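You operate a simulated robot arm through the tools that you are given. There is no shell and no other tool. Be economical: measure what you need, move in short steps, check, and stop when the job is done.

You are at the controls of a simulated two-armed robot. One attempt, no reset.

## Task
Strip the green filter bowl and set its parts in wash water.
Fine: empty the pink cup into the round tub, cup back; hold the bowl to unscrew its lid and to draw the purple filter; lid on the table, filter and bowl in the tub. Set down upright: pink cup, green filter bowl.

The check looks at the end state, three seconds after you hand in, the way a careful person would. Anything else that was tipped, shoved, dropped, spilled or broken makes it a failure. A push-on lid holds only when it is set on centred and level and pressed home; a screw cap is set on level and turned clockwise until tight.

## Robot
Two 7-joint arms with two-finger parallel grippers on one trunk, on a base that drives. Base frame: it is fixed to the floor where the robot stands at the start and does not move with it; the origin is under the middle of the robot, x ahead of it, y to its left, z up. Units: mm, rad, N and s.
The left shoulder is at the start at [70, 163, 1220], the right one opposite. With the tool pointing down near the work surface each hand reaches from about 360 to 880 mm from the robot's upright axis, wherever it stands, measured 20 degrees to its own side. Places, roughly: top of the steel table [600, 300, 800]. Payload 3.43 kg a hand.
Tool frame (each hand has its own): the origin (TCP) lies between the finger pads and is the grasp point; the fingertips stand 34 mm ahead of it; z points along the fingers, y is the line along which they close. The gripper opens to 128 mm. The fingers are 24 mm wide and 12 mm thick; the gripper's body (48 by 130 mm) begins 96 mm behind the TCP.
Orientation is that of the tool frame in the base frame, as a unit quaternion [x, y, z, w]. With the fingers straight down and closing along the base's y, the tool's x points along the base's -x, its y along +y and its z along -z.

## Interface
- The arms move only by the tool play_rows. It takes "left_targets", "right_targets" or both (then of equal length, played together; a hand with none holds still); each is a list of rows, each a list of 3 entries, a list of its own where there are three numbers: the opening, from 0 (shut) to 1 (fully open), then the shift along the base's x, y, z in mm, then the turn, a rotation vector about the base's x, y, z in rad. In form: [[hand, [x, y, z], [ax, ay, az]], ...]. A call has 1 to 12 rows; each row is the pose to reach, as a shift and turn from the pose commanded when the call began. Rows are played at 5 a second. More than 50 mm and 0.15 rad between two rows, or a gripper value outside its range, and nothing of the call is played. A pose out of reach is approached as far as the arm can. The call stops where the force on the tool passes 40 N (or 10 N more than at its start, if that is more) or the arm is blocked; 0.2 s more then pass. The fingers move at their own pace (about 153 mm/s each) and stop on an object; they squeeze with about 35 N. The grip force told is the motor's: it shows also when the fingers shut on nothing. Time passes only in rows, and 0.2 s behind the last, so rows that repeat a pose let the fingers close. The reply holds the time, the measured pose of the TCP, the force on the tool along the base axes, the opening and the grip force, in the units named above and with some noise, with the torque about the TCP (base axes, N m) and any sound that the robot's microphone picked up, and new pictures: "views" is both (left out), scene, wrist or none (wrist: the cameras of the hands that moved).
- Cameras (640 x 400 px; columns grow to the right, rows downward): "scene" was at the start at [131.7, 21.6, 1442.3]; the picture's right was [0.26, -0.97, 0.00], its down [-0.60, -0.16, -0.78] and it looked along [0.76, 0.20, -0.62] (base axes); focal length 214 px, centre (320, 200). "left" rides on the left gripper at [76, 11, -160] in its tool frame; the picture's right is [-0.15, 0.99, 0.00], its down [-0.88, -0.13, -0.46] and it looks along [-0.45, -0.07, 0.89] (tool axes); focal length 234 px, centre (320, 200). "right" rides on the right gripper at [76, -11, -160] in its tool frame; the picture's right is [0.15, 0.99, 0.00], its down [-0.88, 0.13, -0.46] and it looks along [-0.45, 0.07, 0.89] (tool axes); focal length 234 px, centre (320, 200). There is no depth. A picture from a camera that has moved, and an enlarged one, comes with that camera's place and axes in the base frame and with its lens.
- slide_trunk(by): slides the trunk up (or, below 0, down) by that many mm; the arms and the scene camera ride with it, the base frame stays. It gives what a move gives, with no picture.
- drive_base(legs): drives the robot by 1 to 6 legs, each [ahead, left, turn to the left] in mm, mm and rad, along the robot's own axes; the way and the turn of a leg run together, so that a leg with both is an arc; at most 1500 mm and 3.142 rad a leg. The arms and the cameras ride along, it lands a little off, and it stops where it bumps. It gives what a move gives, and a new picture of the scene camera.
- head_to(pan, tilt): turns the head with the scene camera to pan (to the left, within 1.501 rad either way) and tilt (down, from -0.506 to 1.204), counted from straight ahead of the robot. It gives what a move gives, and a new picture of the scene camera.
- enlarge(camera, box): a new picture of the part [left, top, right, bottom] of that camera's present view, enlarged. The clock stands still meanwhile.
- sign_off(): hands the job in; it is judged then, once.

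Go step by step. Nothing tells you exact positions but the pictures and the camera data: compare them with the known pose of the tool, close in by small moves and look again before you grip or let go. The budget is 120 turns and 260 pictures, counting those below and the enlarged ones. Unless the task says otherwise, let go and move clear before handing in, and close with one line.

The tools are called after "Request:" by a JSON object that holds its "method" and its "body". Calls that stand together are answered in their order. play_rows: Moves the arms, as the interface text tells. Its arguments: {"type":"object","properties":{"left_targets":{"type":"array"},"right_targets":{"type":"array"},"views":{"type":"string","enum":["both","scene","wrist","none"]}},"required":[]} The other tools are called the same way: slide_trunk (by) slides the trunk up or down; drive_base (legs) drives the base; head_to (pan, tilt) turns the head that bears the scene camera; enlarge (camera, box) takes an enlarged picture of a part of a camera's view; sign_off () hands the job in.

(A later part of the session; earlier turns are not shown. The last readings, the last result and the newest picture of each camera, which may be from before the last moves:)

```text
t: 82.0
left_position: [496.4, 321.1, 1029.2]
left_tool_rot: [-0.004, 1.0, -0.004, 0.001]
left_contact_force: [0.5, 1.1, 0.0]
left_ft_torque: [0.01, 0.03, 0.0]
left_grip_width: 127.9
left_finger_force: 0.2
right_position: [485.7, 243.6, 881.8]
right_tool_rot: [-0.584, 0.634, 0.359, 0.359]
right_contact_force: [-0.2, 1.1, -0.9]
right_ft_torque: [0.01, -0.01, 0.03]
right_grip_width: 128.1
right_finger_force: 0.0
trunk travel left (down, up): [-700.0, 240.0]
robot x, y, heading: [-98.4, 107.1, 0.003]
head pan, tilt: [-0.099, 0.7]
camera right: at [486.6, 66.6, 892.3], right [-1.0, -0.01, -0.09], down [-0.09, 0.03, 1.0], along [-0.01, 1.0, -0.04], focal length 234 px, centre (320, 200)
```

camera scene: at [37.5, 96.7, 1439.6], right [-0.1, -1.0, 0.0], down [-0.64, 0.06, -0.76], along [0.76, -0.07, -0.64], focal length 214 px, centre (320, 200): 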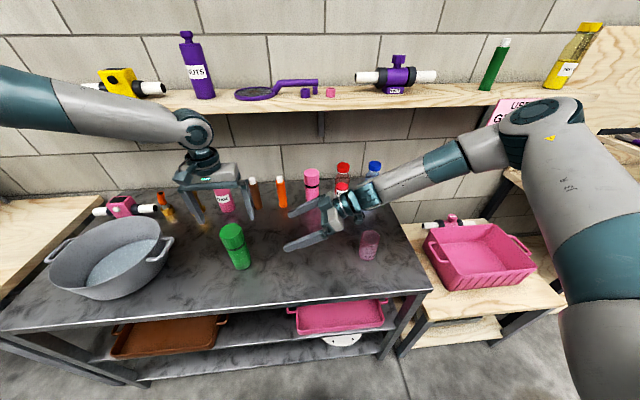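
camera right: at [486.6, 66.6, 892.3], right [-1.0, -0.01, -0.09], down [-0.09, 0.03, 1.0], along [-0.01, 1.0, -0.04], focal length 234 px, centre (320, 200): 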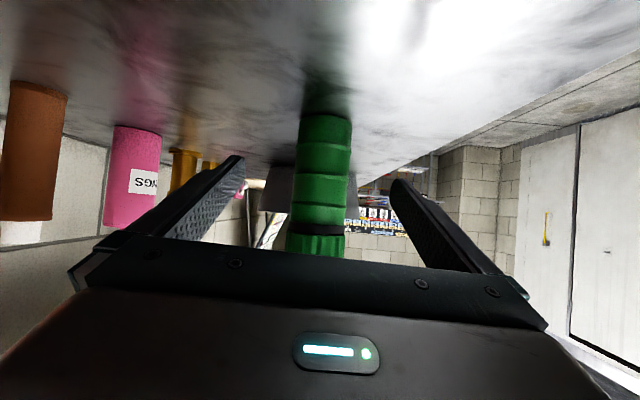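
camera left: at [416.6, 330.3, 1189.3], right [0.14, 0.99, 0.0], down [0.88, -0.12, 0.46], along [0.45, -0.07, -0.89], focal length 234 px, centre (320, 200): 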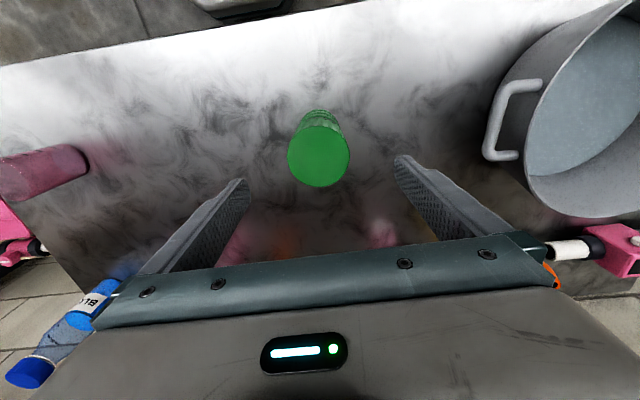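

Centred. Advance and grip the bowl body.

Request:
{"method": "play_rows", "body": {"right_targets": [[1, [0, 25, -13], [0, 0, 0]], [1, [-1, 50, -26], [0, 0, 0]], [1, [-1, 72, -38], [0, 0, 0]], [1, [-1, 72, -38], [0, 0, 0]], [0.6, [-1, 72, -38], [0, 0, 0]], [0.2, [-1, 72, -38], [0, 0, 0]], [0.2, [-1, 72, -38], [0, 0, 0]], [0.2, [-1, 72, -38], [0, 0, 0]]], "views": "scene"}}

Request:
{"method": "enlarge", "body": {"camera": "left", "box": [220, 80, 420, 205]}}

```text
t: 83.8
left_position: [496.5, 319.9, 1030.6]
left_tool_rot: [-0.004, 1.0, -0.003, 0.001]
left_contact_force: [-0.8, 0.3, 0.1]
left_ft_torque: [0.02, 0.01, -0.01]
left_grip_width: 128.0
left_finger_force: 0.1
right_position: [484.1, 314.0, 844.3]
right_tool_rot: [-0.583, 0.634, 0.359, 0.358]
right_contact_force: [0.4, -0.3, 0.8]
right_ft_torque: [0.01, -0.18, 0.01]
right_grip_width: 56.0
right_finger_force: 34.9
trunk travel left (down, up): [-700.0, 240.0]
robot x, y, heading: [-97.3, 108.3, 0.0]
head pan, tilt: [-0.099, 0.7]
camera scene: at [36.5, 97.2, 1439.6], right [-0.1, -1.0, 0.0], down [-0.64, 0.06, -0.76], along [0.76, -0.07, -0.64], focal length 214 px, centre (320, 200)
```

scene: 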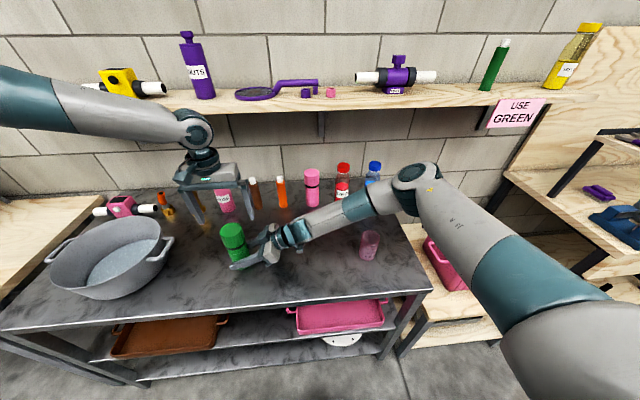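

```text
3.20 times, centred on (320, 142) of left
camera zoom: at [418.4, 330.7, 1189.3], right [0.14, 0.99, -0.01], down [0.88, -0.12, 0.46], along [0.46, -0.07, -0.89], focal length 749 px, centre (320, 384)
```

zoom: 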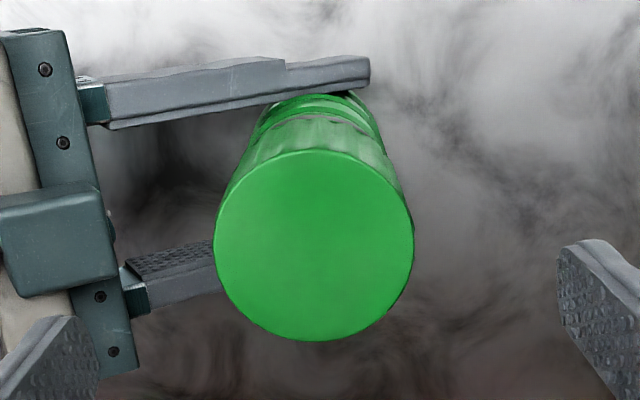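

Lid centre (487,318), Ø62. Lower the left hand pre-turned clockwise by 1.05 rad onto the lid.

Request:
{"method": "play_rows", "body": {"left_targets": [[1, [-2, 0, 0], [0, 0, -0.13]], [1, [-4, 0, 0], [0, 0, -0.26]], [1, [-6, -1, 0], [0, 0, -0.39]], [1, [-8, -1, 0], [0, 0, -0.52]], [1, [-10, -2, -5], [0, 0, -0.65]], [1, [-10, -2, -10], [0, 0, -0.78]], [1, [-10, -2, -20], [0, 0, -0.91]], [1, [-10, -2, -40], [0, 0, -1.05]], [1, [-10, -2, -40], [0, 0, -1.05]]], "views": "wrist"}}

```text
t: 85.8
left_position: [486.8, 316.5, 990.4]
left_tool_rot: [0.499, 0.866, -0.003, 0.001]
left_contact_force: [-0.6, 0.3, 0.3]
left_ft_torque: [0.0, 0.03, -0.03]
left_grip_width: 128.1
left_finger_force: 0.1
right_position: [484.1, 314.2, 843.4]
right_tool_rot: [-0.584, 0.634, 0.359, 0.359]
right_contact_force: [0.1, 0.0, 1.5]
right_ft_torque: [0.04, -0.09, -0.01]
right_grip_width: 56.2
right_finger_force: 35.4
trunk travel left (down, up): [-700.0, 240.0]
robot x, y, heading: [-94.6, 106.4, -0.001]
head pan, tilt: [-0.099, 0.7]
camera left: at [456.9, 388.7, 1150.1], right [0.93, 0.37, 0.0], down [0.33, -0.82, 0.46], along [0.17, -0.43, -0.89], focal length 234 px, centre (320, 200)
```

left: 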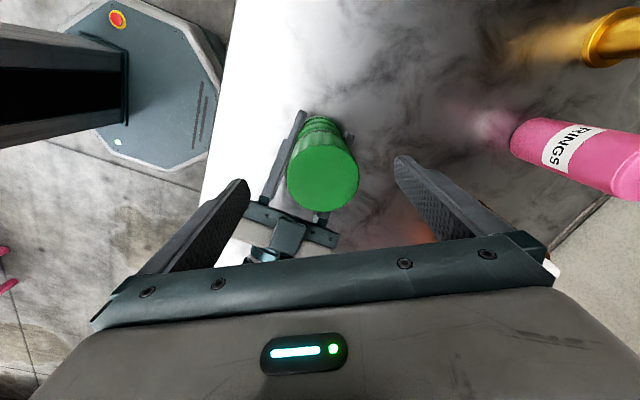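

Lid at about (486.5,320). Lower to z≈948 and close on the lid.

Request:
{"method": "play_rows", "body": {"left_targets": [[1, [0, 3, -15], [0, 0, 0]], [1, [0, 3, -30], [0, 0, 0]], [1, [0, 3, -42], [0, 0, 0]], [0.7, [0, 3, -42], [0, 0, 0]], [0.3, [0, 3, -42], [0, 0, 0]], [0.3, [0, 3, -42], [0, 0, 0]], [0.3, [0, 3, -42], [0, 0, 0]]], "views": "both"}}

```text
t: 87.4
left_position: [485.4, 321.4, 947.2]
left_tool_rot: [0.498, 0.867, -0.004, 0.001]
left_contact_force: [-1.6, -1.6, 0.8]
left_ft_torque: [-0.76, 1.3, 0.03]
left_grip_width: 61.9
left_finger_force: 35.1
right_position: [484.0, 312.3, 843.5]
right_tool_rot: [-0.584, 0.633, 0.36, 0.359]
right_contact_force: [1.8, 2.0, -0.8]
right_ft_torque: [0.51, -1.05, -0.02]
right_grip_width: 55.9
right_finger_force: 34.9
trunk travel left (down, up): [-700.0, 240.0]
robot x, y, heading: [-94.7, 106.3, 0.002]
head pan, tilt: [-0.099, 0.7]
camera scene: at [36.8, 97.4, 1439.5], right [-0.1, -1.0, 0.0], down [-0.64, 0.06, -0.76], along [0.76, -0.07, -0.64], focal length 214 px, centre (320, 200)
camera left: at [456.9, 392.7, 1106.7], right [0.93, 0.37, -0.01], down [0.33, -0.82, 0.46], along [0.17, -0.43, -0.89], focal length 234 px, centre (320, 200)
```

scene: 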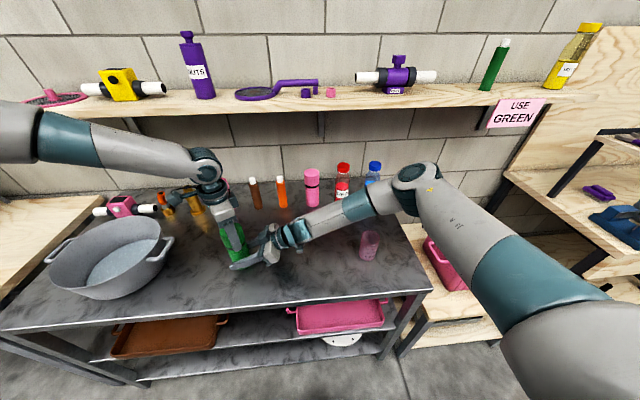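
left: 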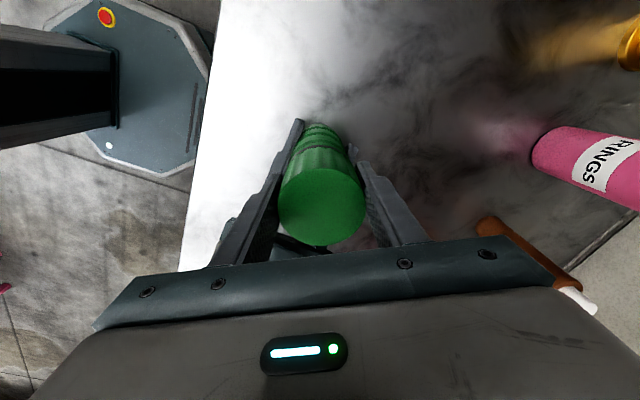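

The grip is about 4 mm off the lid axis; re-centre before turning.

Request:
{"method": "play_rows", "body": {"left_targets": [[0.6, [0, 0, 0], [0, 0, 0]], [0.6, [2, -3, 0], [0, 0, 0]], [0.6, [2, -3, 0], [0, 0, 0]], [0.3, [2, -3, 0], [0, 0, 0]], [0.3, [2, -3, 0], [0, 0, 0]], [0.3, [2, -3, 0], [0, 0, 0]]], "views": "none"}}

Request:
{"method": "enlarge", "body": {"camera": "left", "box": [220, 100, 420, 260]}}

```text
t: 88.8
left_position: [488.3, 317.8, 947.6]
left_tool_rot: [0.498, 0.867, -0.005, 0.0]
left_contact_force: [-3.3, -5.1, 2.6]
left_ft_torque: [-0.86, 1.28, 0.02]
left_grip_width: 61.7
left_finger_force: 34.7
right_position: [483.7, 313.7, 844.0]
right_tool_rot: [-0.584, 0.634, 0.359, 0.358]
right_contact_force: [3.5, 3.9, -3.0]
right_ft_torque: [0.38, -0.96, -0.03]
right_grip_width: 56.3
right_finger_force: 34.9
trunk travel left (down, up): [-700.0, 240.0]
robot x, y, heading: [-95.5, 104.7, 0.002]
head pan, tilt: [-0.099, 0.7]
```

```text
2.50 times, centred on (320, 180) of left
camera zoom: at [458.9, 389.2, 1107.0], right [0.93, 0.37, -0.01], down [0.33, -0.82, 0.46], along [0.17, -0.43, -0.89], focal length 585 px, centre (320, 250)
```

zoom: 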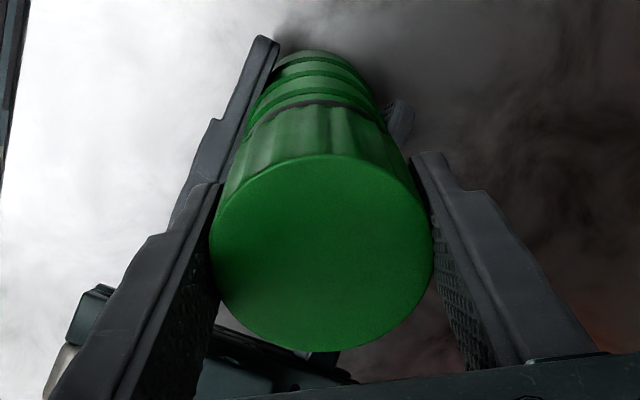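

Re-centred. Turn the lid counter-clockwise 1 rad.

Request:
{"method": "play_rows", "body": {"left_targets": [[0.3, [0, 0, 0], [0, 0, 0.13]], [0.3, [0, 0, 0.2], [0, 0, 0.26]], [0.3, [0, 0, 0.3], [0, 0, 0.39]], [0.3, [0, 0, 0.4], [0, 0, 0.52]], [0.3, [0, 0, 0.5], [0, 0, 0.65]], [0.3, [0, 0, 0.6], [0, 0, 0.78]], [0.3, [0, 0, 0.7], [0, 0, 0.91]], [0.3, [0, 0, 0.8], [0, 0, 1.04]]], "views": "wrist"}}

```text
t: 90.6
left_position: [487.6, 318.1, 949.0]
left_tool_rot: [-0.001, 1.0, -0.002, 0.003]
left_contact_force: [2.1, 2.9, -2.3]
left_ft_torque: [0.6, 0.21, -0.03]
left_grip_width: 60.9
left_finger_force: 35.3
right_position: [483.1, 313.1, 844.1]
right_tool_rot: [-0.584, 0.634, 0.36, 0.357]
right_contact_force: [-1.8, -2.2, 2.7]
right_ft_torque: [-0.23, -0.62, 0.02]
right_grip_width: 56.0
right_finger_force: 35.1
trunk travel left (down, up): [-700.0, 240.0]
robot x, y, heading: [-95.5, 107.2, 0.001]
head pan, tilt: [-0.099, 0.7]
camera left: at [410.8, 329.8, 1108.2], right [0.15, 0.99, 0.0], down [0.88, -0.13, 0.46], along [0.45, -0.07, -0.89], focal length 234 px, centre (320, 200)
```

left: 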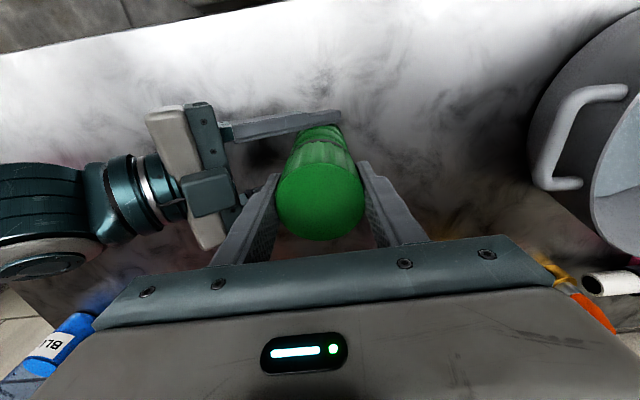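

Turning freely with little torque. Continue another 1 rad.

Request:
{"method": "play_rows", "body": {"left_targets": [[0.3, [0, 0, 0.1], [0, 0, 0.13]], [0.3, [0, 0, 0.2], [0, 0, 0.26]], [0.3, [0, 0, 0.3], [0, 0, 0.39]], [0.3, [0, 0, 0.4], [0, 0, 0.52]], [0.3, [0, 0, 0.5], [0, 0, 0.65]], [0.3, [0, 0, 0.6], [0, 0, 0.78]], [0.3, [0, 0, 0.7], [0, 0, 0.91]], [0.3, [0, 0, 0.8], [0, 0, 1.04]]], "views": "both"}}

```text
t: 92.4
left_position: [487.9, 318.0, 949.9]
left_tool_rot: [-0.496, 0.868, -0.001, 0.003]
left_contact_force: [-0.8, 14.3, 1.9]
left_ft_torque: [1.36, 0.87, -0.04]
left_grip_width: 61.2
left_finger_force: 35.2
right_position: [485.0, 312.9, 845.1]
right_tool_rot: [-0.583, 0.634, 0.359, 0.359]
right_contact_force: [-0.8, -12.7, 1.3]
right_ft_torque: [0.15, -0.92, 0.05]
right_grip_width: 56.2
right_finger_force: 34.7
trunk travel left (down, up): [-700.0, 240.0]
robot x, y, heading: [-96.2, 105.4, -0.001]
head pan, tilt: [-0.099, 0.7]
camera scene: at [36.2, 97.2, 1439.6], right [-0.1, -1.0, 0.0], down [-0.64, 0.06, -0.76], along [0.76, -0.07, -0.64], focal length 214 px, centre (320, 200)
camera left: at [437.3, 257.0, 1108.5], right [-0.78, 0.63, 0.0], down [0.56, 0.69, 0.46], along [0.29, 0.36, -0.89], focal length 234 px, centre (320, 200)
```

scene: 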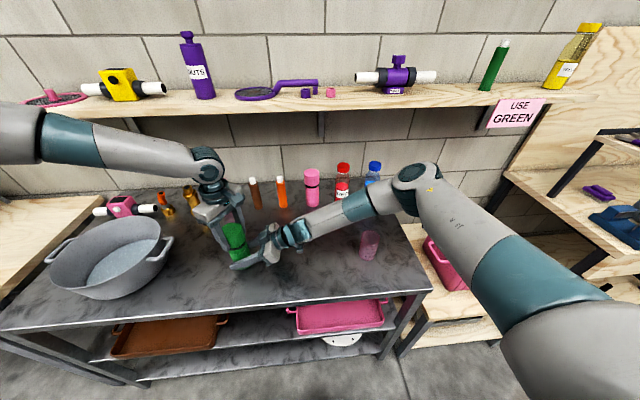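
left: 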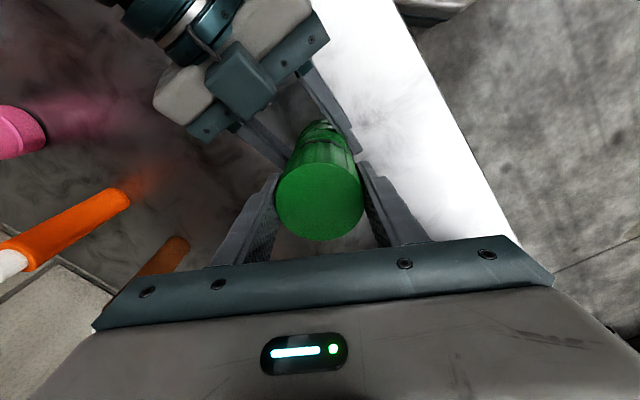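

A sideways 14 N built up, so I shift 2 mm toward +y while turning on as far as the wrist allows.

Request:
{"method": "play_rows", "body": {"left_targets": [[0.3, [0, 1, 0.1], [0, 0, 0.12]], [0.3, [0, 2, 0.2], [0, 0, 0.25]], [0.3, [0, 2, 0.3], [0, 0, 0.38]], [0.3, [0, 2, 0.4], [0, 0, 0.51]], [0.3, [0, 2, 0.5], [0, 0, 0.64]], [0.3, [0, 2, 0.6], [0, 0, 0.77]]], "views": "wrist"}}

```text
t: 93.8
left_position: [486.1, 318.6, 949.1]
left_tool_rot: [0.786, -0.618, -0.001, -0.002]
left_contact_force: [-19.5, -5.5, 3.3]
left_ft_torque: [0.03, 2.49, -0.07]
left_grip_width: 61.3
left_finger_force: 34.8
right_position: [484.8, 312.5, 843.2]
right_tool_rot: [-0.584, 0.634, 0.36, 0.358]
right_contact_force: [17.8, 5.6, -4.3]
right_ft_torque: [-0.63, -0.51, -0.03]
right_grip_width: 56.1
right_finger_force: 35.1
trunk travel left (down, up): [-700.0, 240.0]
robot x, y, heading: [-95.4, 104.2, -0.002]
head pan, tilt: [-0.099, 0.7]
camera left: at [492.9, 241.7, 1109.1], right [-1.0, -0.09, 0.0], down [-0.08, 0.88, 0.46], along [-0.04, 0.46, -0.89], focal length 234 px, centre (320, 200)
```

left: 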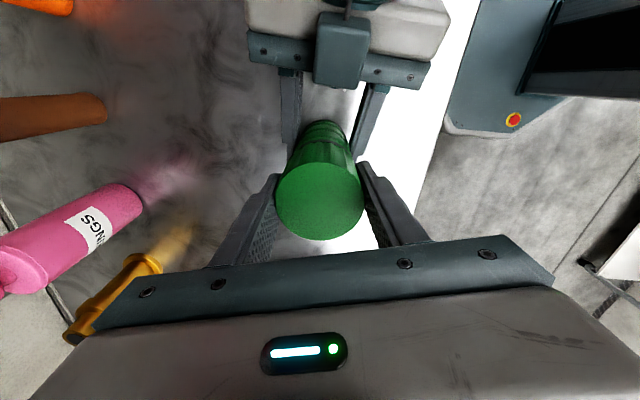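

Turned 2.85 rad in total; lid axis is nearer x≈484. Relieve x and test a gentle pull up.

Request:
{"method": "play_rows", "body": {"left_targets": [[0.3, [-2.5, 0, 0.5], [0, 0, 0]], [0.3, [-2.5, 0, 2], [0, 0, 0]], [0.3, [-2.5, 0, 4], [0, 0, 0]]], "views": "none"}}

Request:
{"method": "enlarge", "body": {"camera": "scene", "box": [190, 180, 290, 280]}}

```text
t: 94.6
left_position: [485.1, 321.2, 952.6]
left_tool_rot: [0.786, -0.619, -0.001, -0.004]
left_contact_force: [-4.8, -0.9, -17.9]
left_ft_torque: [-0.11, 1.2, 0.0]
left_grip_width: 61.6
left_finger_force: 34.7
right_position: [484.3, 315.3, 846.0]
right_tool_rot: [-0.583, 0.632, 0.362, 0.36]
right_contact_force: [5.5, 0.2, 16.4]
right_ft_torque: [0.14, -0.75, -0.02]
right_grip_width: 56.2
right_finger_force: 34.8
trunk travel left (down, up): [-700.0, 240.0]
robot x, y, heading: [-98.1, 106.9, 0.0]
head pan, tilt: [-0.099, 0.7]
```

```text
4.00 times, centred on (240, 230) of scene
camera zoom: at [36.8, 97.4, 1439.5], right [-0.1, -1.0, 0.0], down [-0.64, 0.06, -0.76], along [0.76, -0.07, -0.64], focal length 858 px, centre (640, 80)
```

zoom: 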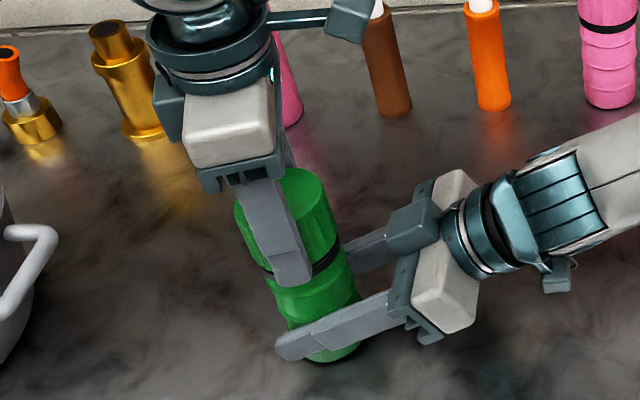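

Still threaded. Relieve the pull, open, and wind the wrist back for another bite.

Request:
{"method": "play_rows", "body": {"left_targets": [[0.3, [0, 0, -3.5], [0, 0, 0]], [0.65, [0, 0, -3.5], [0, 0, 0]], [0.65, [0, 0, -3.5], [0, 0, 0]], [0.65, [0, 0, -3.5], [0, 0, -0.14]], [0.65, [0, 0, -3.5], [0, 0, -0.28]], [0.65, [0, 0, -3.5], [0, 0, -0.42]], [0.65, [0, 0, -3.5], [0, 0, -0.56]], [0.65, [0, 0, -3.5], [0, 0, -0.7]], [0.65, [0, 0, -3.5], [0, 0, -0.84]], [0.65, [0, 0, -3.5], [0, 0, -0.98]], [0.65, [0, 0, -3.5], [0, 0, -1.12]], [0.65, [0, 0, -3.5], [0, 0, -1.26]]], "views": "none"}}

Request:
{"method": "play_rows", "body": {"left_targets": [[0.65, [0, 0, 0], [0, 0, -0.14]], [0.65, [0, 0, 0], [0, 0, -0.28]], [0.65, [0, 0, 0], [0, 0, -0.42]], [0.65, [0, 0, 0], [0, 0, -0.56]], [0.65, [0, 0, 0], [0, 0, -0.7]], [0.65, [0, 0, 0], [0, 0, -0.84]], [0.65, [0, 0, 0], [0, 0, -0.98]], [0.65, [0, 0, 0], [0, 0, -1.12]], [0.65, [0, 0, 0], [0, 0, -1.26]], [0.65, [0, 0, 0], [0, 0, -1.4]], [0.65, [0, 0, 0], [0, 0, -1.54]], [0.65, [0, 0, 0], [0, 0, -1.6]]], "views": "wrist"}}

```text
t: 97.2
left_position: [487.8, 319.7, 950.4]
left_tool_rot: [-0.269, 0.963, -0.002, 0.003]
left_contact_force: [-0.2, -0.1, -0.8]
left_ft_torque: [0.04, -0.01, -0.02]
left_grip_width: 83.5
left_finger_force: 0.0
right_position: [484.1, 313.5, 843.6]
right_tool_rot: [-0.584, 0.634, 0.359, 0.358]
right_contact_force: [-1.3, 0.3, 1.2]
right_ft_torque: [0.02, -0.03, 0.0]
right_grip_width: 55.9
right_finger_force: 35.1
trunk travel left (down, up): [-700.0, 240.0]
robot x, y, heading: [-94.2, 103.9, 0.006]
head pan, tilt: [-0.099, 0.7]
```

```text
t: 99.8
left_position: [484.7, 320.0, 949.9]
left_tool_rot: [0.503, 0.865, -0.004, 0.0]
left_contact_force: [0.3, 0.4, -0.2]
left_ft_torque: [-0.02, -0.01, -0.03]
left_grip_width: 82.7
left_finger_force: 0.1
right_position: [483.1, 312.7, 843.8]
right_tool_rot: [-0.584, 0.634, 0.359, 0.358]
right_contact_force: [1.1, -0.5, -1.3]
right_ft_torque: [-0.02, -0.08, -0.02]
right_grip_width: 55.8
right_finger_force: 35.5
trunk travel left (down, up): [-700.0, 240.0]
robot x, y, heading: [-96.8, 109.7, 0.003]
head pan, tilt: [-0.099, 0.7]
camera left: at [457.0, 392.1, 1110.0], right [0.93, 0.36, -0.01], down [0.32, -0.83, 0.46], along [0.16, -0.43, -0.89], focal length 234 px, centre (320, 200)
```

left: 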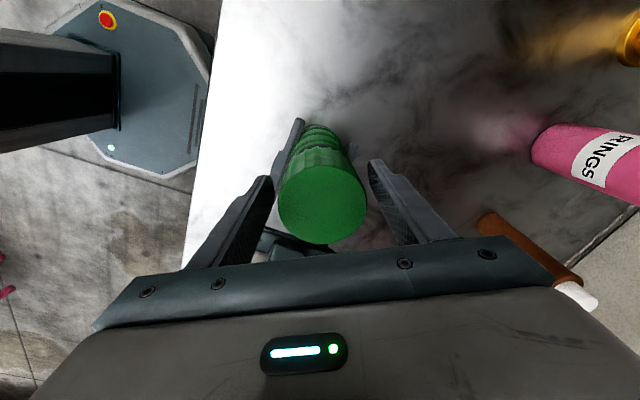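

Well centred. Close and turn another 2.85 rad.

Request:
{"method": "play_rows", "body": {"left_targets": [[0.3, [0.5, -0.5, 0], [0, 0, 0]], [0.3, [0.5, -0.5, 0], [0, 0, 0]], [0.3, [0.5, -0.5, 0], [0, 0, 0.14]], [0.3, [0.5, -0.5, 0.1], [0, 0, 0.28]], [0.3, [0.5, -0.5, 0.2], [0, 0, 0.42]], [0.3, [0.5, -0.5, 0.2], [0, 0, 0.56]], [0.3, [0.5, -0.5, 0.3], [0, 0, 0.7]], [0.3, [0.5, -0.5, 0.4], [0, 0, 0.84]], [0.3, [0.5, -0.5, 0.5], [0, 0, 0.98]], [0.3, [0.5, -0.5, 0.6], [0, 0, 1.12]], [0.3, [0.5, -0.5, 0.7], [0, 0, 1.26]], [0.3, [0.5, -0.5, 0.7], [0, 0, 1.4]]], "views": "none"}}

Request:
{"method": "play_rows", "body": {"left_targets": [[0.3, [0, 0, 0.1], [0, 0, 0.14]], [0.3, [0, 0, 0.2], [0, 0, 0.28]], [0.3, [0, 0, 0.2], [0, 0, 0.42]], [0.3, [0, 0, 0.3], [0, 0, 0.56]], [0.3, [0, 0, 0.4], [0, 0, 0.7]], [0.3, [0, 0, 0.5], [0, 0, 0.84]], [0.3, [0, 0, 0.5], [0, 0, 0.98]], [0.3, [0, 0, 0.6], [0, 0, 1.12]], [0.3, [0, 0, 0.7], [0, 0, 1.26]], [0.3, [0, 0, 0.8], [0, 0, 1.4]], [0.3, [0, 0, 0.8], [0, 0, 1.46]]], "views": "none"}}

Request:
{"method": "enlarge", "body": {"camera": "scene", "box": [200, 200, 280, 280]}}

```text
t: 102.4
left_position: [485.7, 318.9, 950.8]
left_tool_rot: [-0.174, 0.985, -0.002, 0.002]
left_contact_force: [-8.4, -0.7, 1.6]
left_ft_torque: [0.48, 0.69, -0.03]
left_grip_width: 60.9
left_finger_force: 34.5
right_position: [484.7, 312.6, 844.6]
right_tool_rot: [-0.583, 0.634, 0.359, 0.359]
right_contact_force: [8.7, 2.0, -4.2]
right_ft_torque: [-0.59, 0.21, -0.02]
right_grip_width: 55.6
right_finger_force: 34.5
trunk travel left (down, up): [-700.0, 240.0]
robot x, y, heading: [-98.6, 104.0, 0.006]
head pan, tilt: [-0.099, 0.7]
```

```text
t: 104.8
left_position: [486.2, 320.1, 952.8]
left_tool_rot: [0.786, -0.618, -0.001, -0.003]
left_contact_force: [-0.3, 0.3, -0.1]
left_ft_torque: [0.0, -0.01, -0.02]
left_grip_width: 61.0
left_finger_force: 35.0
right_position: [482.5, 313.1, 844.6]
right_tool_rot: [-0.584, 0.633, 0.36, 0.359]
right_contact_force: [-1.1, 0.7, 3.6]
right_ft_torque: [0.12, -0.02, 0.05]
right_grip_width: 55.5
right_finger_force: 35.3
trunk travel left (down, up): [-700.0, 240.0]
robot x, y, heading: [-94.0, 101.9, -0.003]
head pan, tilt: [-0.099, 0.7]
```

```text
5.00 times, centred on (240, 240) of scene
camera zoom: at [36.0, 97.2, 1439.6], right [-0.1, -1.0, 0.0], down [-0.64, 0.06, -0.77], along [0.76, -0.07, -0.64], focal length 1072 px, centre (720, 0)
```

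zoom: 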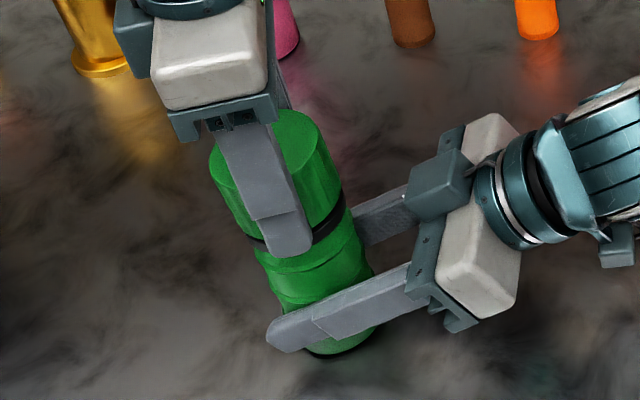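

All forces vanished — the lid is free. Lift it straight up.

Request:
{"method": "play_rows", "body": {"left_targets": [[0.3, [0, 0, 4], [0, 0, 0]], [0.3, [0, 0, 10], [0, 0, 0]], [0.3, [0, 0, 25], [0, 0, 0]], [0.3, [0, 0, 50], [0, 0, 0]], [0.3, [0, 0, 80], [0, 0, 0]]], "views": "both"}}

Request:
{"method": "enlarge", "body": {"camera": "scene", "box": [190, 190, 280, 280]}}

```text
t: 106.0
left_position: [483.0, 318.6, 1032.9]
left_tool_rot: [0.785, -0.619, -0.001, -0.003]
left_contact_force: [-0.3, 0.5, -0.7]
left_ft_torque: [-0.02, 0.0, 0.04]
left_grip_width: 60.8
left_finger_force: 34.9
right_position: [484.6, 313.3, 844.9]
right_tool_rot: [-0.584, 0.633, 0.359, 0.358]
right_contact_force: [-2.3, -1.6, 4.7]
right_ft_torque: [0.1, -0.04, -0.03]
right_grip_width: 55.5
right_finger_force: 35.0
trunk travel left (down, up): [-700.0, 240.0]
robot x, y, heading: [-96.0, 106.4, 0.001]
head pan, tilt: [-0.099, 0.7]
camera scene: at [35.5, 97.0, 1439.6], right [-0.1, -1.0, 0.0], down [-0.64, 0.06, -0.77], along [0.76, -0.07, -0.64], focal length 214 px, centre (320, 200)
camera left: at [488.1, 242.0, 1191.7], right [-1.0, -0.09, 0.0], down [-0.08, 0.88, 0.46], along [-0.04, 0.46, -0.89], focal length 234 px, centre (320, 200)
```

scene: 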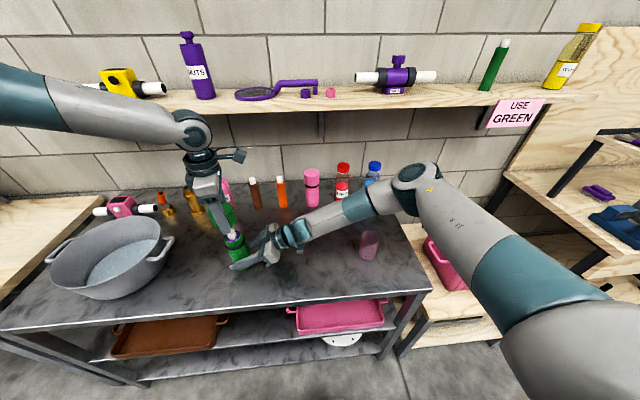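
left: 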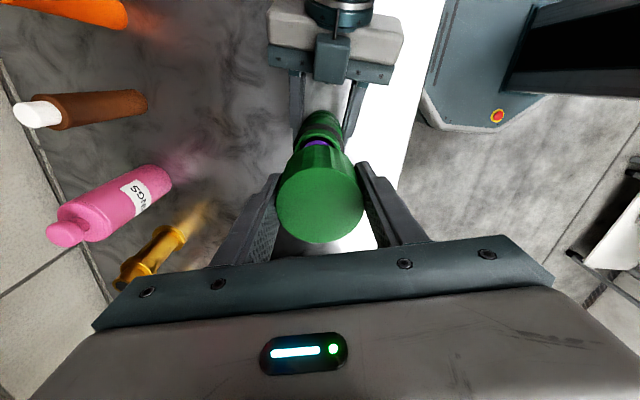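

```text
4.44 times, centred on (235, 235) of scene
camera zoom: at [35.5, 97.0, 1439.6], right [-0.1, -1.0, 0.0], down [-0.64, 0.06, -0.77], along [0.76, -0.07, -0.64], focal length 953 px, centre (698, 44)
```

zoom: 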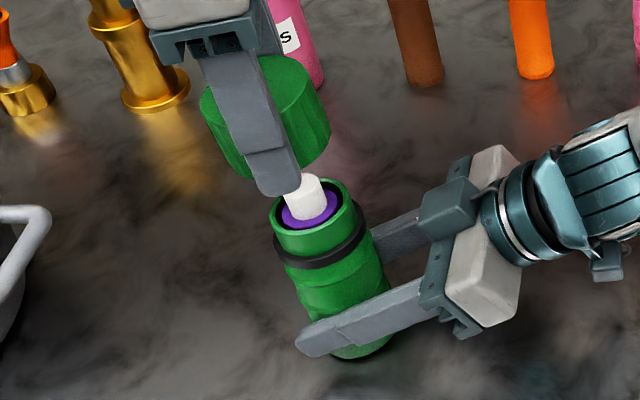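

The lid is off; a white-knobbed purple filter is inside. Carry the lid to a free spot on the table near (440,430), unwinding the wrist.

Request:
{"method": "play_rows", "body": {"left_targets": [[0.3, [0, 5, 20], [0, 0, -0.14]], [0.3, [-4, 20, 20], [0, 0, -0.28]], [0.3, [-10, 40, 20], [0, 0, -0.42]], [0.3, [-20, 65, 15], [0, 0, -0.56]], [0.3, [-30, 90, 0], [0, 0, -0.7]], [0.3, [-43, 112, -20], [0, 0, -0.84]], [0.3, [-43, 112, -50], [0, 0, -0.98]], [0.3, [-43, 112, -80], [0, 0, -1.12]], [0.3, [-43, 112, -110], [0, 0, -1.26]], [0.3, [-43, 112, -140], [0, 0, -1.4]], [0.3, [-43, 112, -160], [0, 0, -1.54]], [0.3, [-43, 112, -170], [0, 0, -1.68]]], "views": "both"}}

```text
t: 108.6
left_position: [442.8, 432.5, 860.7]
left_tool_rot: [-0.062, 0.998, -0.002, 0.003]
left_contact_force: [0.2, -0.7, -0.6]
left_ft_torque: [0.0, 0.0, 0.01]
left_grip_width: 60.9
left_finger_force: 35.1
right_position: [483.0, 312.6, 843.8]
right_tool_rot: [-0.583, 0.634, 0.359, 0.359]
right_contact_force: [-0.3, 0.3, 4.1]
right_ft_torque: [0.13, -0.11, 0.01]
right_grip_width: 55.7
right_finger_force: 35.3
trunk travel left (down, up): [-700.0, 240.0]
robot x, y, heading: [-92.3, 104.6, 0.001]
head pan, tilt: [-0.099, 0.7]
camera scene: at [36.1, 97.2, 1439.6], right [-0.1, -1.0, 0.0], down [-0.64, 0.06, -0.77], along [0.76, -0.07, -0.64], focal length 214 px, centre (320, 200)
camera left: at [364.0, 434.5, 1021.0], right [0.02, 1.0, 0.0], down [0.89, -0.02, 0.46], along [0.46, -0.01, -0.89], focal length 234 px, centre (320, 200)
```

scene: 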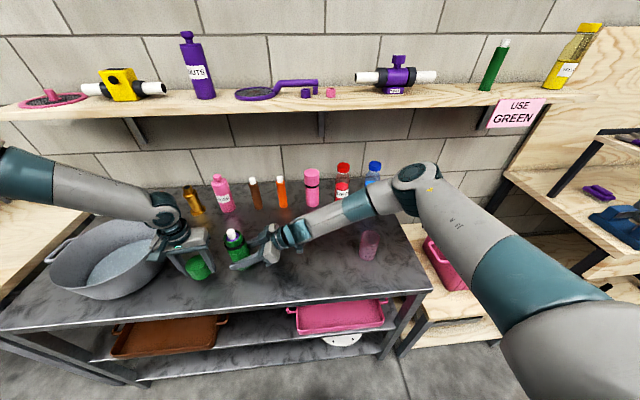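
left: 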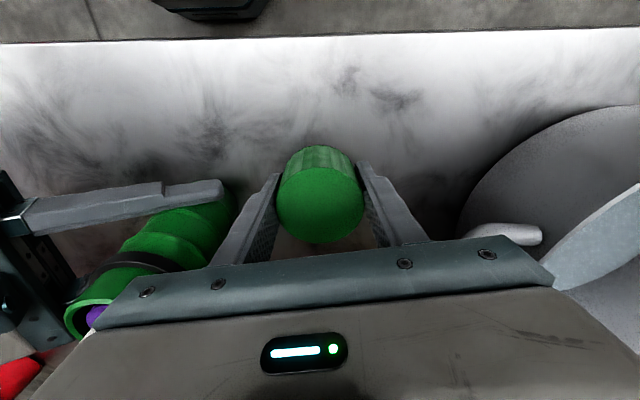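

Lower the lid to the table in small steps until contact.

Request:
{"method": "play_rows", "body": {"left_targets": [[0.3, [0, 0, -8], [0, 0, 0]], [0.3, [0, 0, -14], [0, 0, 0]], [0.3, [0, 0, -18], [0, 0, 0]], [0.3, [0, 0, -21], [0, 0, 0]]], "views": "none"}}

```text
t: 109.6
left_position: [444.0, 431.7, 840.9]
left_tool_rot: [-0.063, 0.998, -0.002, 0.004]
left_contact_force: [-0.1, -0.5, -0.4]
left_ft_torque: [-0.03, 0.02, 0.0]
left_grip_width: 60.7
left_finger_force: 35.4
right_position: [484.1, 313.1, 844.6]
right_tool_rot: [-0.584, 0.634, 0.359, 0.358]
right_contact_force: [0.1, 1.0, 4.2]
right_ft_torque: [0.11, -0.09, 0.02]
right_grip_width: 55.7
right_finger_force: 35.0
trunk travel left (down, up): [-700.0, 240.0]
robot x, y, heading: [-94.6, 107.6, 0.005]
head pan, tilt: [-0.099, 0.7]
```

Request:
{"method": "play_rows", "body": {"left_targets": [[0.3, [0, 0, -1], [0, 0, 0]], [0.3, [0, 0, -2], [0, 0, 0]], [0.3, [0, 0, -3], [0, 0, 0]], [0.3, [0, 0, -4], [0, 0, 0]]], "views": "none"}}

Request:
{"method": "enlarge", "body": {"camera": "scene", "box": [150, 220, 260, 300]}}

```text
t: 110.6
left_position: [443.2, 431.9, 837.1]
left_tool_rot: [-0.063, 0.998, -0.003, 0.003]
left_contact_force: [0.1, -0.9, 0.0]
left_ft_torque: [0.0, -0.02, 0.02]
left_grip_width: 61.1
left_finger_force: 35.1
right_position: [484.0, 312.8, 844.3]
right_tool_rot: [-0.584, 0.634, 0.36, 0.358]
right_contact_force: [-0.2, 0.4, 3.4]
right_ft_torque: [0.16, -0.06, 0.06]
right_grip_width: 55.7
right_finger_force: 35.4
trunk travel left (down, up): [-700.0, 240.0]
robot x, y, heading: [-96.0, 108.3, 0.005]
head pan, tilt: [-0.099, 0.7]
```

```text
5.00 times, centred on (205, 260) of scene
camera zoom: at [36.1, 97.2, 1439.6], right [-0.1, -1.0, 0.0], down [-0.64, 0.06, -0.77], along [0.76, -0.07, -0.64], focal length 1072 px, centre (895, -100)
```

zoom: 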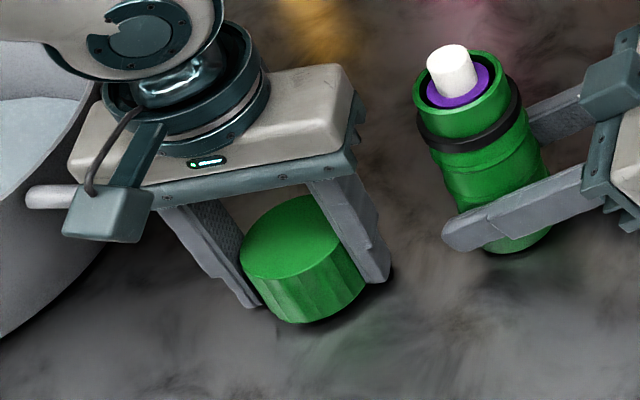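

Nearly down. Lower the last bit, then open partially and rise.

Request:
{"method": "play_rows", "body": {"left_targets": [[0.3, [0, 0, -1], [0, 0, 0]], [0.3, [0, 0, -1.8], [0, 0, 0]], [0.3, [0, 0, -1.8], [0, 0, 0]]], "views": "none"}}

Request:
{"method": "play_rows", "body": {"left_targets": [[0.55, [0, 0, 0], [0, 0, 0]], [0.65, [0, 0, 0], [0, 0, 0]], [0.65, [0, 0, 0], [0, 0, 0]], [0.65, [0, 0, 25], [0, 0, 0]], [0.65, [0, 0, 70], [0, 0, 0]], [0.65, [0, 0, 115], [0, 0, 0]], [0.65, [0, 0, 160], [0, 0, 0]], [0.65, [5, 0, 200], [0, 0, 0]]], "views": "both"}}

```text
t: 111.4
left_position: [443.6, 431.5, 834.8]
left_tool_rot: [-0.063, 0.998, -0.003, 0.002]
left_contact_force: [0.8, -0.5, 0.0]
left_ft_torque: [0.01, 0.04, -0.01]
left_grip_width: 60.8
left_finger_force: 35.1
right_position: [484.9, 313.2, 844.2]
right_tool_rot: [-0.583, 0.634, 0.36, 0.359]
right_contact_force: [-0.4, 0.2, 4.7]
right_ft_torque: [0.17, -0.12, 0.0]
right_grip_width: 55.6
right_finger_force: 35.1
trunk travel left (down, up): [-700.0, 240.0]
robot x, y, heading: [-93.5, 102.8, 0.007]
head pan, tilt: [-0.099, 0.7]
```

```text
t: 113.2
left_position: [448.2, 431.1, 1035.6]
left_tool_rot: [-0.062, 0.998, -0.002, 0.002]
left_contact_force: [0.7, 0.0, -0.2]
left_ft_torque: [0.0, -0.05, -0.01]
left_grip_width: 83.1
left_finger_force: 0.0
right_position: [482.9, 312.3, 844.4]
right_tool_rot: [-0.583, 0.634, 0.359, 0.359]
right_contact_force: [-0.4, -1.0, 4.9]
right_ft_torque: [0.06, -0.11, -0.05]
right_grip_width: 55.5
right_finger_force: 35.0
trunk travel left (down, up): [-700.0, 240.0]
robot x, y, heading: [-92.2, 106.5, -0.0]
head pan, tilt: [-0.099, 0.7]
camera scene: at [35.7, 96.8, 1439.6], right [-0.1, -1.0, 0.0], down [-0.64, 0.06, -0.77], along [0.76, -0.07, -0.64], focal length 214 px, centre (320, 200)
camera left: at [369.2, 432.5, 1195.3], right [0.02, 1.0, 0.0], down [0.89, -0.02, 0.46], along [0.46, -0.01, -0.89], focal length 234 px, centre (320, 200)
```

scene: 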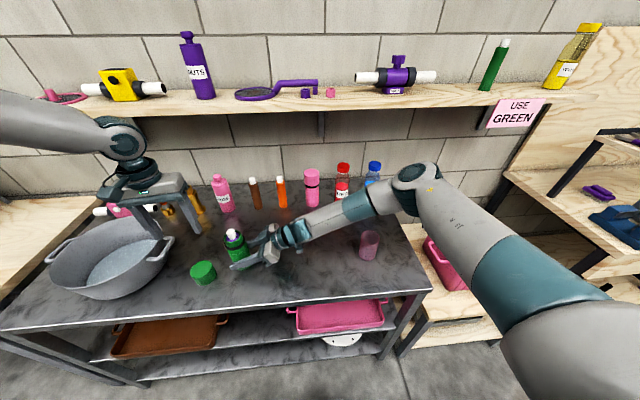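
left: 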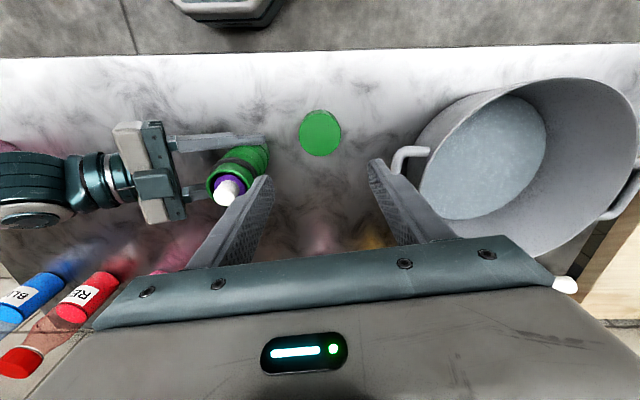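

Lid stands on the table. Now move the left hand over the filter's white knob and look.

Request:
{"method": "play_rows", "body": {"left_targets": [[0.5, [10, -35, 0], [0, 0, 0]], [0.5, [22, -75, 0], [0, 0, 0]], [0.5, [37.5, -111.5, 0], [0, 0, 0]], [0.5, [37.5, -111.5, -10], [0, 0, 0]]], "views": "none"}}

Request:
{"method": "enlarge", "body": {"camera": "left", "box": [220, 80, 420, 240]}}

```text
t: 114.2
left_position: [485.9, 317.9, 1025.2]
left_tool_rot: [-0.063, 0.998, -0.003, 0.003]
left_contact_force: [-0.4, -0.2, 0.6]
left_ft_torque: [0.02, 0.03, -0.01]
left_grip_width: 63.9
left_finger_force: 0.1
right_position: [484.2, 313.5, 844.8]
right_tool_rot: [-0.583, 0.634, 0.359, 0.36]
right_contact_force: [1.5, 0.8, 2.3]
right_ft_torque: [0.08, -0.19, -0.07]
right_grip_width: 55.6
right_finger_force: 34.7
trunk travel left (down, up): [-700.0, 240.0]
robot x, y, heading: [-96.8, 107.4, 0.004]
head pan, tilt: [-0.099, 0.7]
```

```text
2.50 times, centred on (320, 160) of left
camera zoom: at [406.9, 320.1, 1184.4], right [0.02, 1.0, -0.01], down [0.89, -0.01, 0.46], along [0.46, -0.01, -0.89], focal length 585 px, centre (320, 300)
```

zoom: 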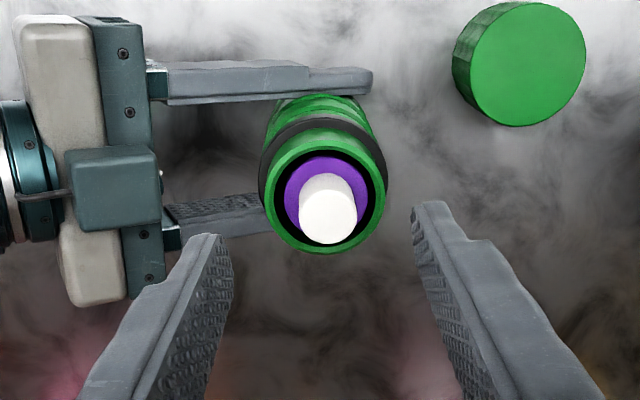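

Knob at about (484,321). Lower and grip it.

Request:
{"method": "play_rows", "body": {"left_targets": [[0.5, [-1.5, 2.5, -20], [0, 0, 0]], [0.5, [-1.5, 2.5, -40], [0, 0, 0]], [0.5, [-1.5, 2.5, -52], [0, 0, 0]], [0.2, [-1.5, 2.5, -52], [0, 0, 0]], [0.05, [-1.5, 2.5, -52], [0, 0, 0]], [0.05, [-1.5, 2.5, -52], [0, 0, 0]], [0.05, [-1.5, 2.5, -52], [0, 0, 0]]], "views": "wrist"}}

```text
t: 115.8
left_position: [484.3, 320.5, 974.2]
left_tool_rot: [-0.063, 0.998, -0.003, 0.002]
left_contact_force: [2.6, -5.2, 13.5]
left_ft_torque: [-0.8, -0.24, 0.1]
left_grip_width: 22.6
left_finger_force: 35.1
right_position: [482.5, 313.0, 844.1]
right_tool_rot: [-0.584, 0.634, 0.359, 0.358]
right_contact_force: [1.3, 7.3, -1.7]
right_ft_torque: [0.38, -0.45, -0.17]
right_grip_width: 55.8
right_finger_force: 35.2
trunk travel left (down, up): [-700.0, 240.0]
robot x, y, heading: [-98.4, 104.8, -0.001]
head pan, tilt: [-0.099, 0.7]
camera left: at [405.6, 322.4, 1133.8], right [0.02, 1.0, -0.01], down [0.89, -0.02, 0.46], along [0.46, -0.01, -0.89], focal length 234 px, centre (320, 200)
```

left: 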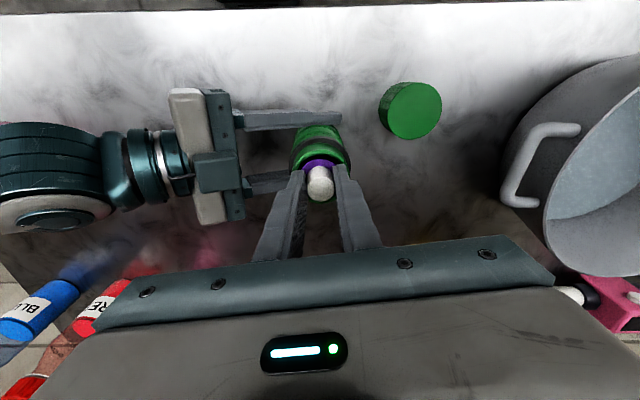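

Knob gripped (22.6 mm). Draw the filter up slowly while the right hand holds the bowl.

Request:
{"method": "play_rows", "body": {"left_targets": [[0.05, [0, 0, 3], [0, 0, 0]], [0.05, [0, 0, 7], [0, 0, 0]], [0.05, [0, 0, 13], [0, 0, 0]], [0.05, [0, 0, 22], [0, 0, 0]], [0.05, [0, 0, 35], [0, 0, 0]]], "views": "wrist"}}

Request:
{"method": "enlarge", "body": {"camera": "scene", "box": [180, 190, 280, 290]}}

```text
t: 117.0
left_position: [484.7, 321.2, 1009.0]
left_tool_rot: [-0.064, 0.998, -0.002, 0.002]
left_contact_force: [0.3, -1.9, -0.5]
left_ft_torque: [-0.28, -0.23, 0.01]
left_grip_width: 22.5
left_finger_force: 34.7
right_position: [482.6, 313.9, 844.8]
right_tool_rot: [-0.583, 0.634, 0.359, 0.36]
right_contact_force: [-2.5, 2.1, 5.3]
right_ft_torque: [0.19, -0.03, 0.03]
right_grip_width: 55.9
right_finger_force: 35.1
trunk travel left (down, up): [-700.0, 240.0]
robot x, y, heading: [-96.7, 105.8, 0.003]
head pan, tilt: [-0.099, 0.7]
camera left: at [405.5, 322.4, 1168.0], right [0.02, 1.0, 0.0], down [0.89, -0.02, 0.46], along [0.46, -0.01, -0.89], focal length 234 px, centre (320, 200)
```

left: 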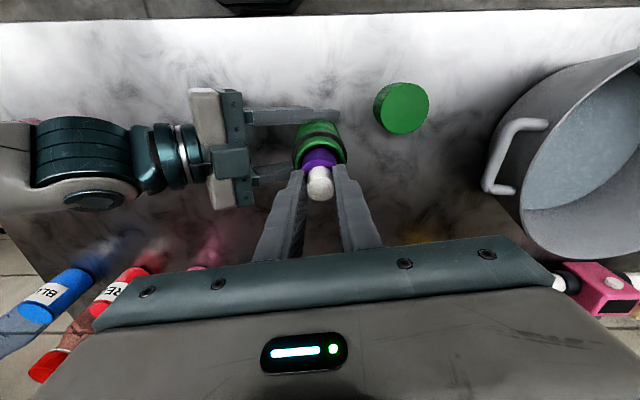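

```text
4.00 times, centred on (230, 240) of scene
camera zoom: at [35.8, 97.2, 1439.6], right [-0.1, -1.0, 0.0], down [-0.64, 0.06, -0.77], along [0.76, -0.07, -0.64], focal length 858 px, centre (680, 40)
```

zoom: 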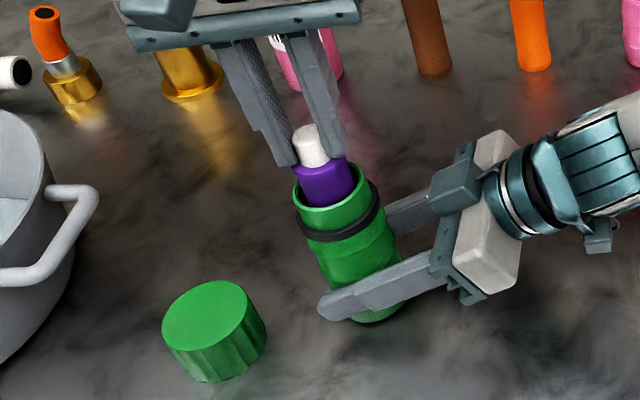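

Coming out cleanly. Continue upward.

Request:
{"method": "play_rows", "body": {"left_targets": [[0.05, [0, 0, 20], [0, 0, 0]], [0.05, [0, 0, 40], [0, 0, 0]], [0.05, [0, 0, 60], [0, 0, 0]], [0.05, [0, 0, 80], [0, 0, 0]], [0.05, [0, 0, 100], [0, 0, 0]]], "views": "scene"}}

Request:
{"method": "enlarge", "body": {"camera": "scene", "box": [170, 150, 290, 290]}}

```text
t: 118.2
left_position: [483.1, 321.5, 1108.5]
left_tool_rot: [-0.064, 0.998, -0.002, 0.001]
left_contact_force: [-0.7, -0.6, 0.3]
left_ft_torque: [-0.01, -0.04, 0.01]
left_grip_width: 22.3
left_finger_force: 35.0
right_position: [483.9, 312.9, 844.9]
right_tool_rot: [-0.583, 0.634, 0.359, 0.359]
right_contact_force: [-0.6, 0.6, 5.1]
right_ft_torque: [0.17, -0.12, 0.04]
right_grip_width: 55.7
right_finger_force: 35.1
trunk travel left (down, up): [-700.0, 240.0]
robot x, y, heading: [-93.6, 104.5, -0.0]
head pan, tilt: [-0.099, 0.7]
camera scene: at [35.4, 97.3, 1439.7], right [-0.1, -1.0, 0.0], down [-0.64, 0.06, -0.77], along [0.76, -0.07, -0.64], focal length 214 px, centre (320, 200)
```

scene: 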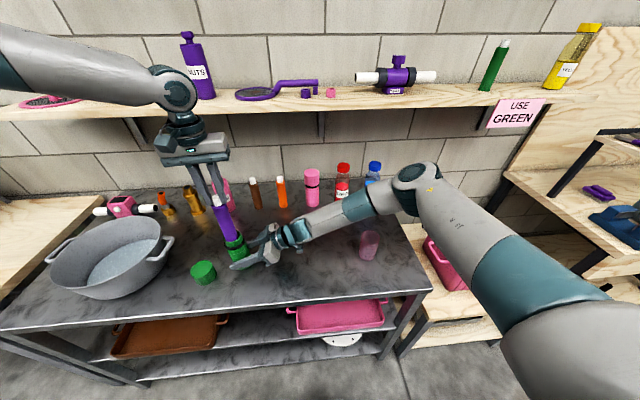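

```text
2.86 times, centred on (230, 220) of scene
camera zoom: at [35.4, 97.3, 1439.7], right [-0.1, -1.0, 0.0], down [-0.64, 0.06, -0.77], along [0.76, -0.07, -0.64], focal length 613 px, centre (577, 143)
```

zoom: 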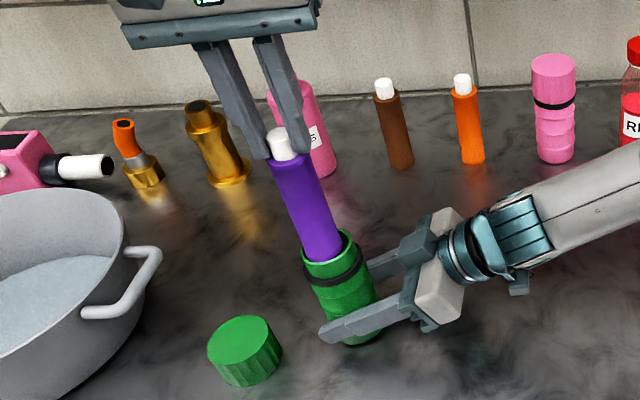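

Filter's lower end is about at the bowl's rim; raise 50 more.

Request:
{"method": "play_rows", "body": {"left_targets": [[0.05, [0, 0, 20], [0, 0, 0]], [0.05, [0, 0, 40], [0, 0, 0]], [0.05, [0, 0, 55], [0, 0, 0]]], "views": "none"}}

Request:
{"method": "enlarge", "body": {"camera": "scene", "box": [170, 130, 290, 290]}}

```text
t: 119.0
left_position: [483.6, 322.6, 1163.6]
left_tool_rot: [-0.063, 0.998, -0.003, 0.003]
left_contact_force: [-0.3, -0.1, -0.4]
left_ft_torque: [0.0, 0.02, 0.0]
left_grip_width: 22.7
left_finger_force: 35.4
right_position: [483.1, 314.0, 844.2]
right_tool_rot: [-0.583, 0.634, 0.359, 0.359]
right_contact_force: [0.7, 0.4, 6.6]
right_ft_torque: [0.14, -0.18, 0.0]
right_grip_width: 55.6
right_finger_force: 35.3
trunk travel left (down, up): [-700.0, 240.0]
robot x, y, heading: [-96.0, 103.8, 0.002]
head pan, tilt: [-0.099, 0.7]
```

```text
2.50 times, centred on (230, 210) of scene
camera zoom: at [35.9, 97.1, 1439.6], right [-0.1, -1.0, 0.0], down [-0.64, 0.06, -0.77], along [0.76, -0.07, -0.64], focal length 536 px, centre (545, 175)
```

zoom: 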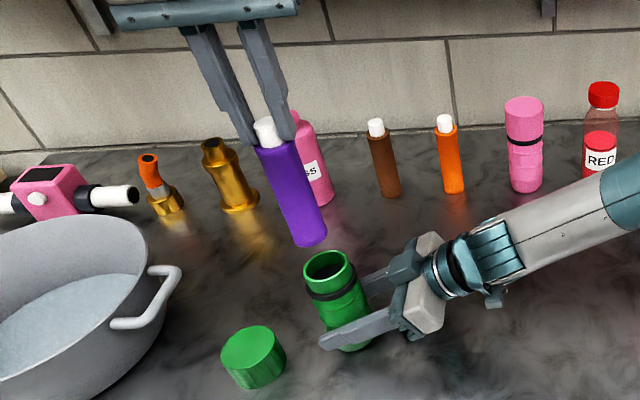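

Filter is clear of the bowl. The bowl stands on the table, so release it with the right hand and back away.

Request:
{"method": "play_rows", "body": {"right_targets": [[0.45, [0, 0, 0], [0, 0, 0]], [0.6, [0, 0, 0], [0, 0, 0]], [0.85, [0, 0, 0], [0, 0, 0]], [0.85, [0, 0, 0], [0, 0, 0]], [0.85, [-1, -20, 11], [0, 0, 0]], [0.85, [-2, -50, 28], [0, 0, 0]], [0.85, [-3, -90, 50], [0, 0, 0]], [0.85, [0, -120, 80], [0, 0, 0]], [0.85, [0, -150, 110], [0, 0, 0]], [0.85, [10, -180, 140], [0, 0, 0]], [0.85, [20, -215, 170], [0, 0, 0]]], "views": "scene"}}

```text
t: 121.4
left_position: [483.3, 320.9, 1163.3]
left_tool_rot: [-0.064, 0.998, -0.003, 0.003]
left_contact_force: [-0.2, 0.3, -0.1]
left_ft_torque: [0.0, 0.0, 0.02]
left_grip_width: 22.7
left_finger_force: 35.5
right_position: [501.4, 95.5, 1015.1]
right_tool_rot: [-0.583, 0.634, 0.36, 0.359]
right_contact_force: [0.3, -0.3, -0.3]
right_ft_torque: [-0.02, -0.02, -0.02]
right_grip_width: 108.8
right_finger_force: 0.1
trunk travel left (down, up): [-700.0, 240.0]
robot x, y, heading: [-96.1, 106.0, 0.004]
head pan, tilt: [-0.099, 0.7]
camera scene: at [35.5, 96.4, 1439.6], right [-0.1, -1.0, 0.0], down [-0.64, 0.06, -0.77], along [0.76, -0.07, -0.64], focal length 214 px, centre (320, 200)
```

scene: 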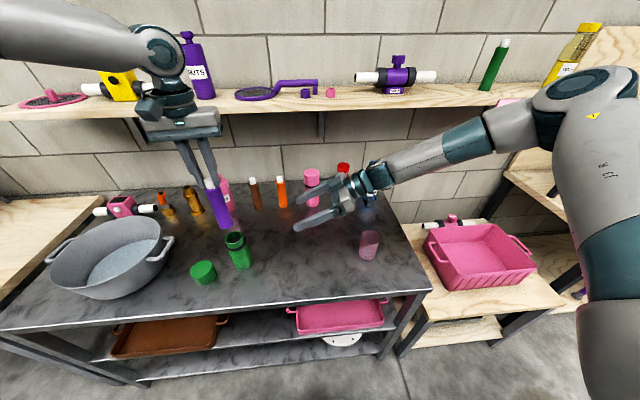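

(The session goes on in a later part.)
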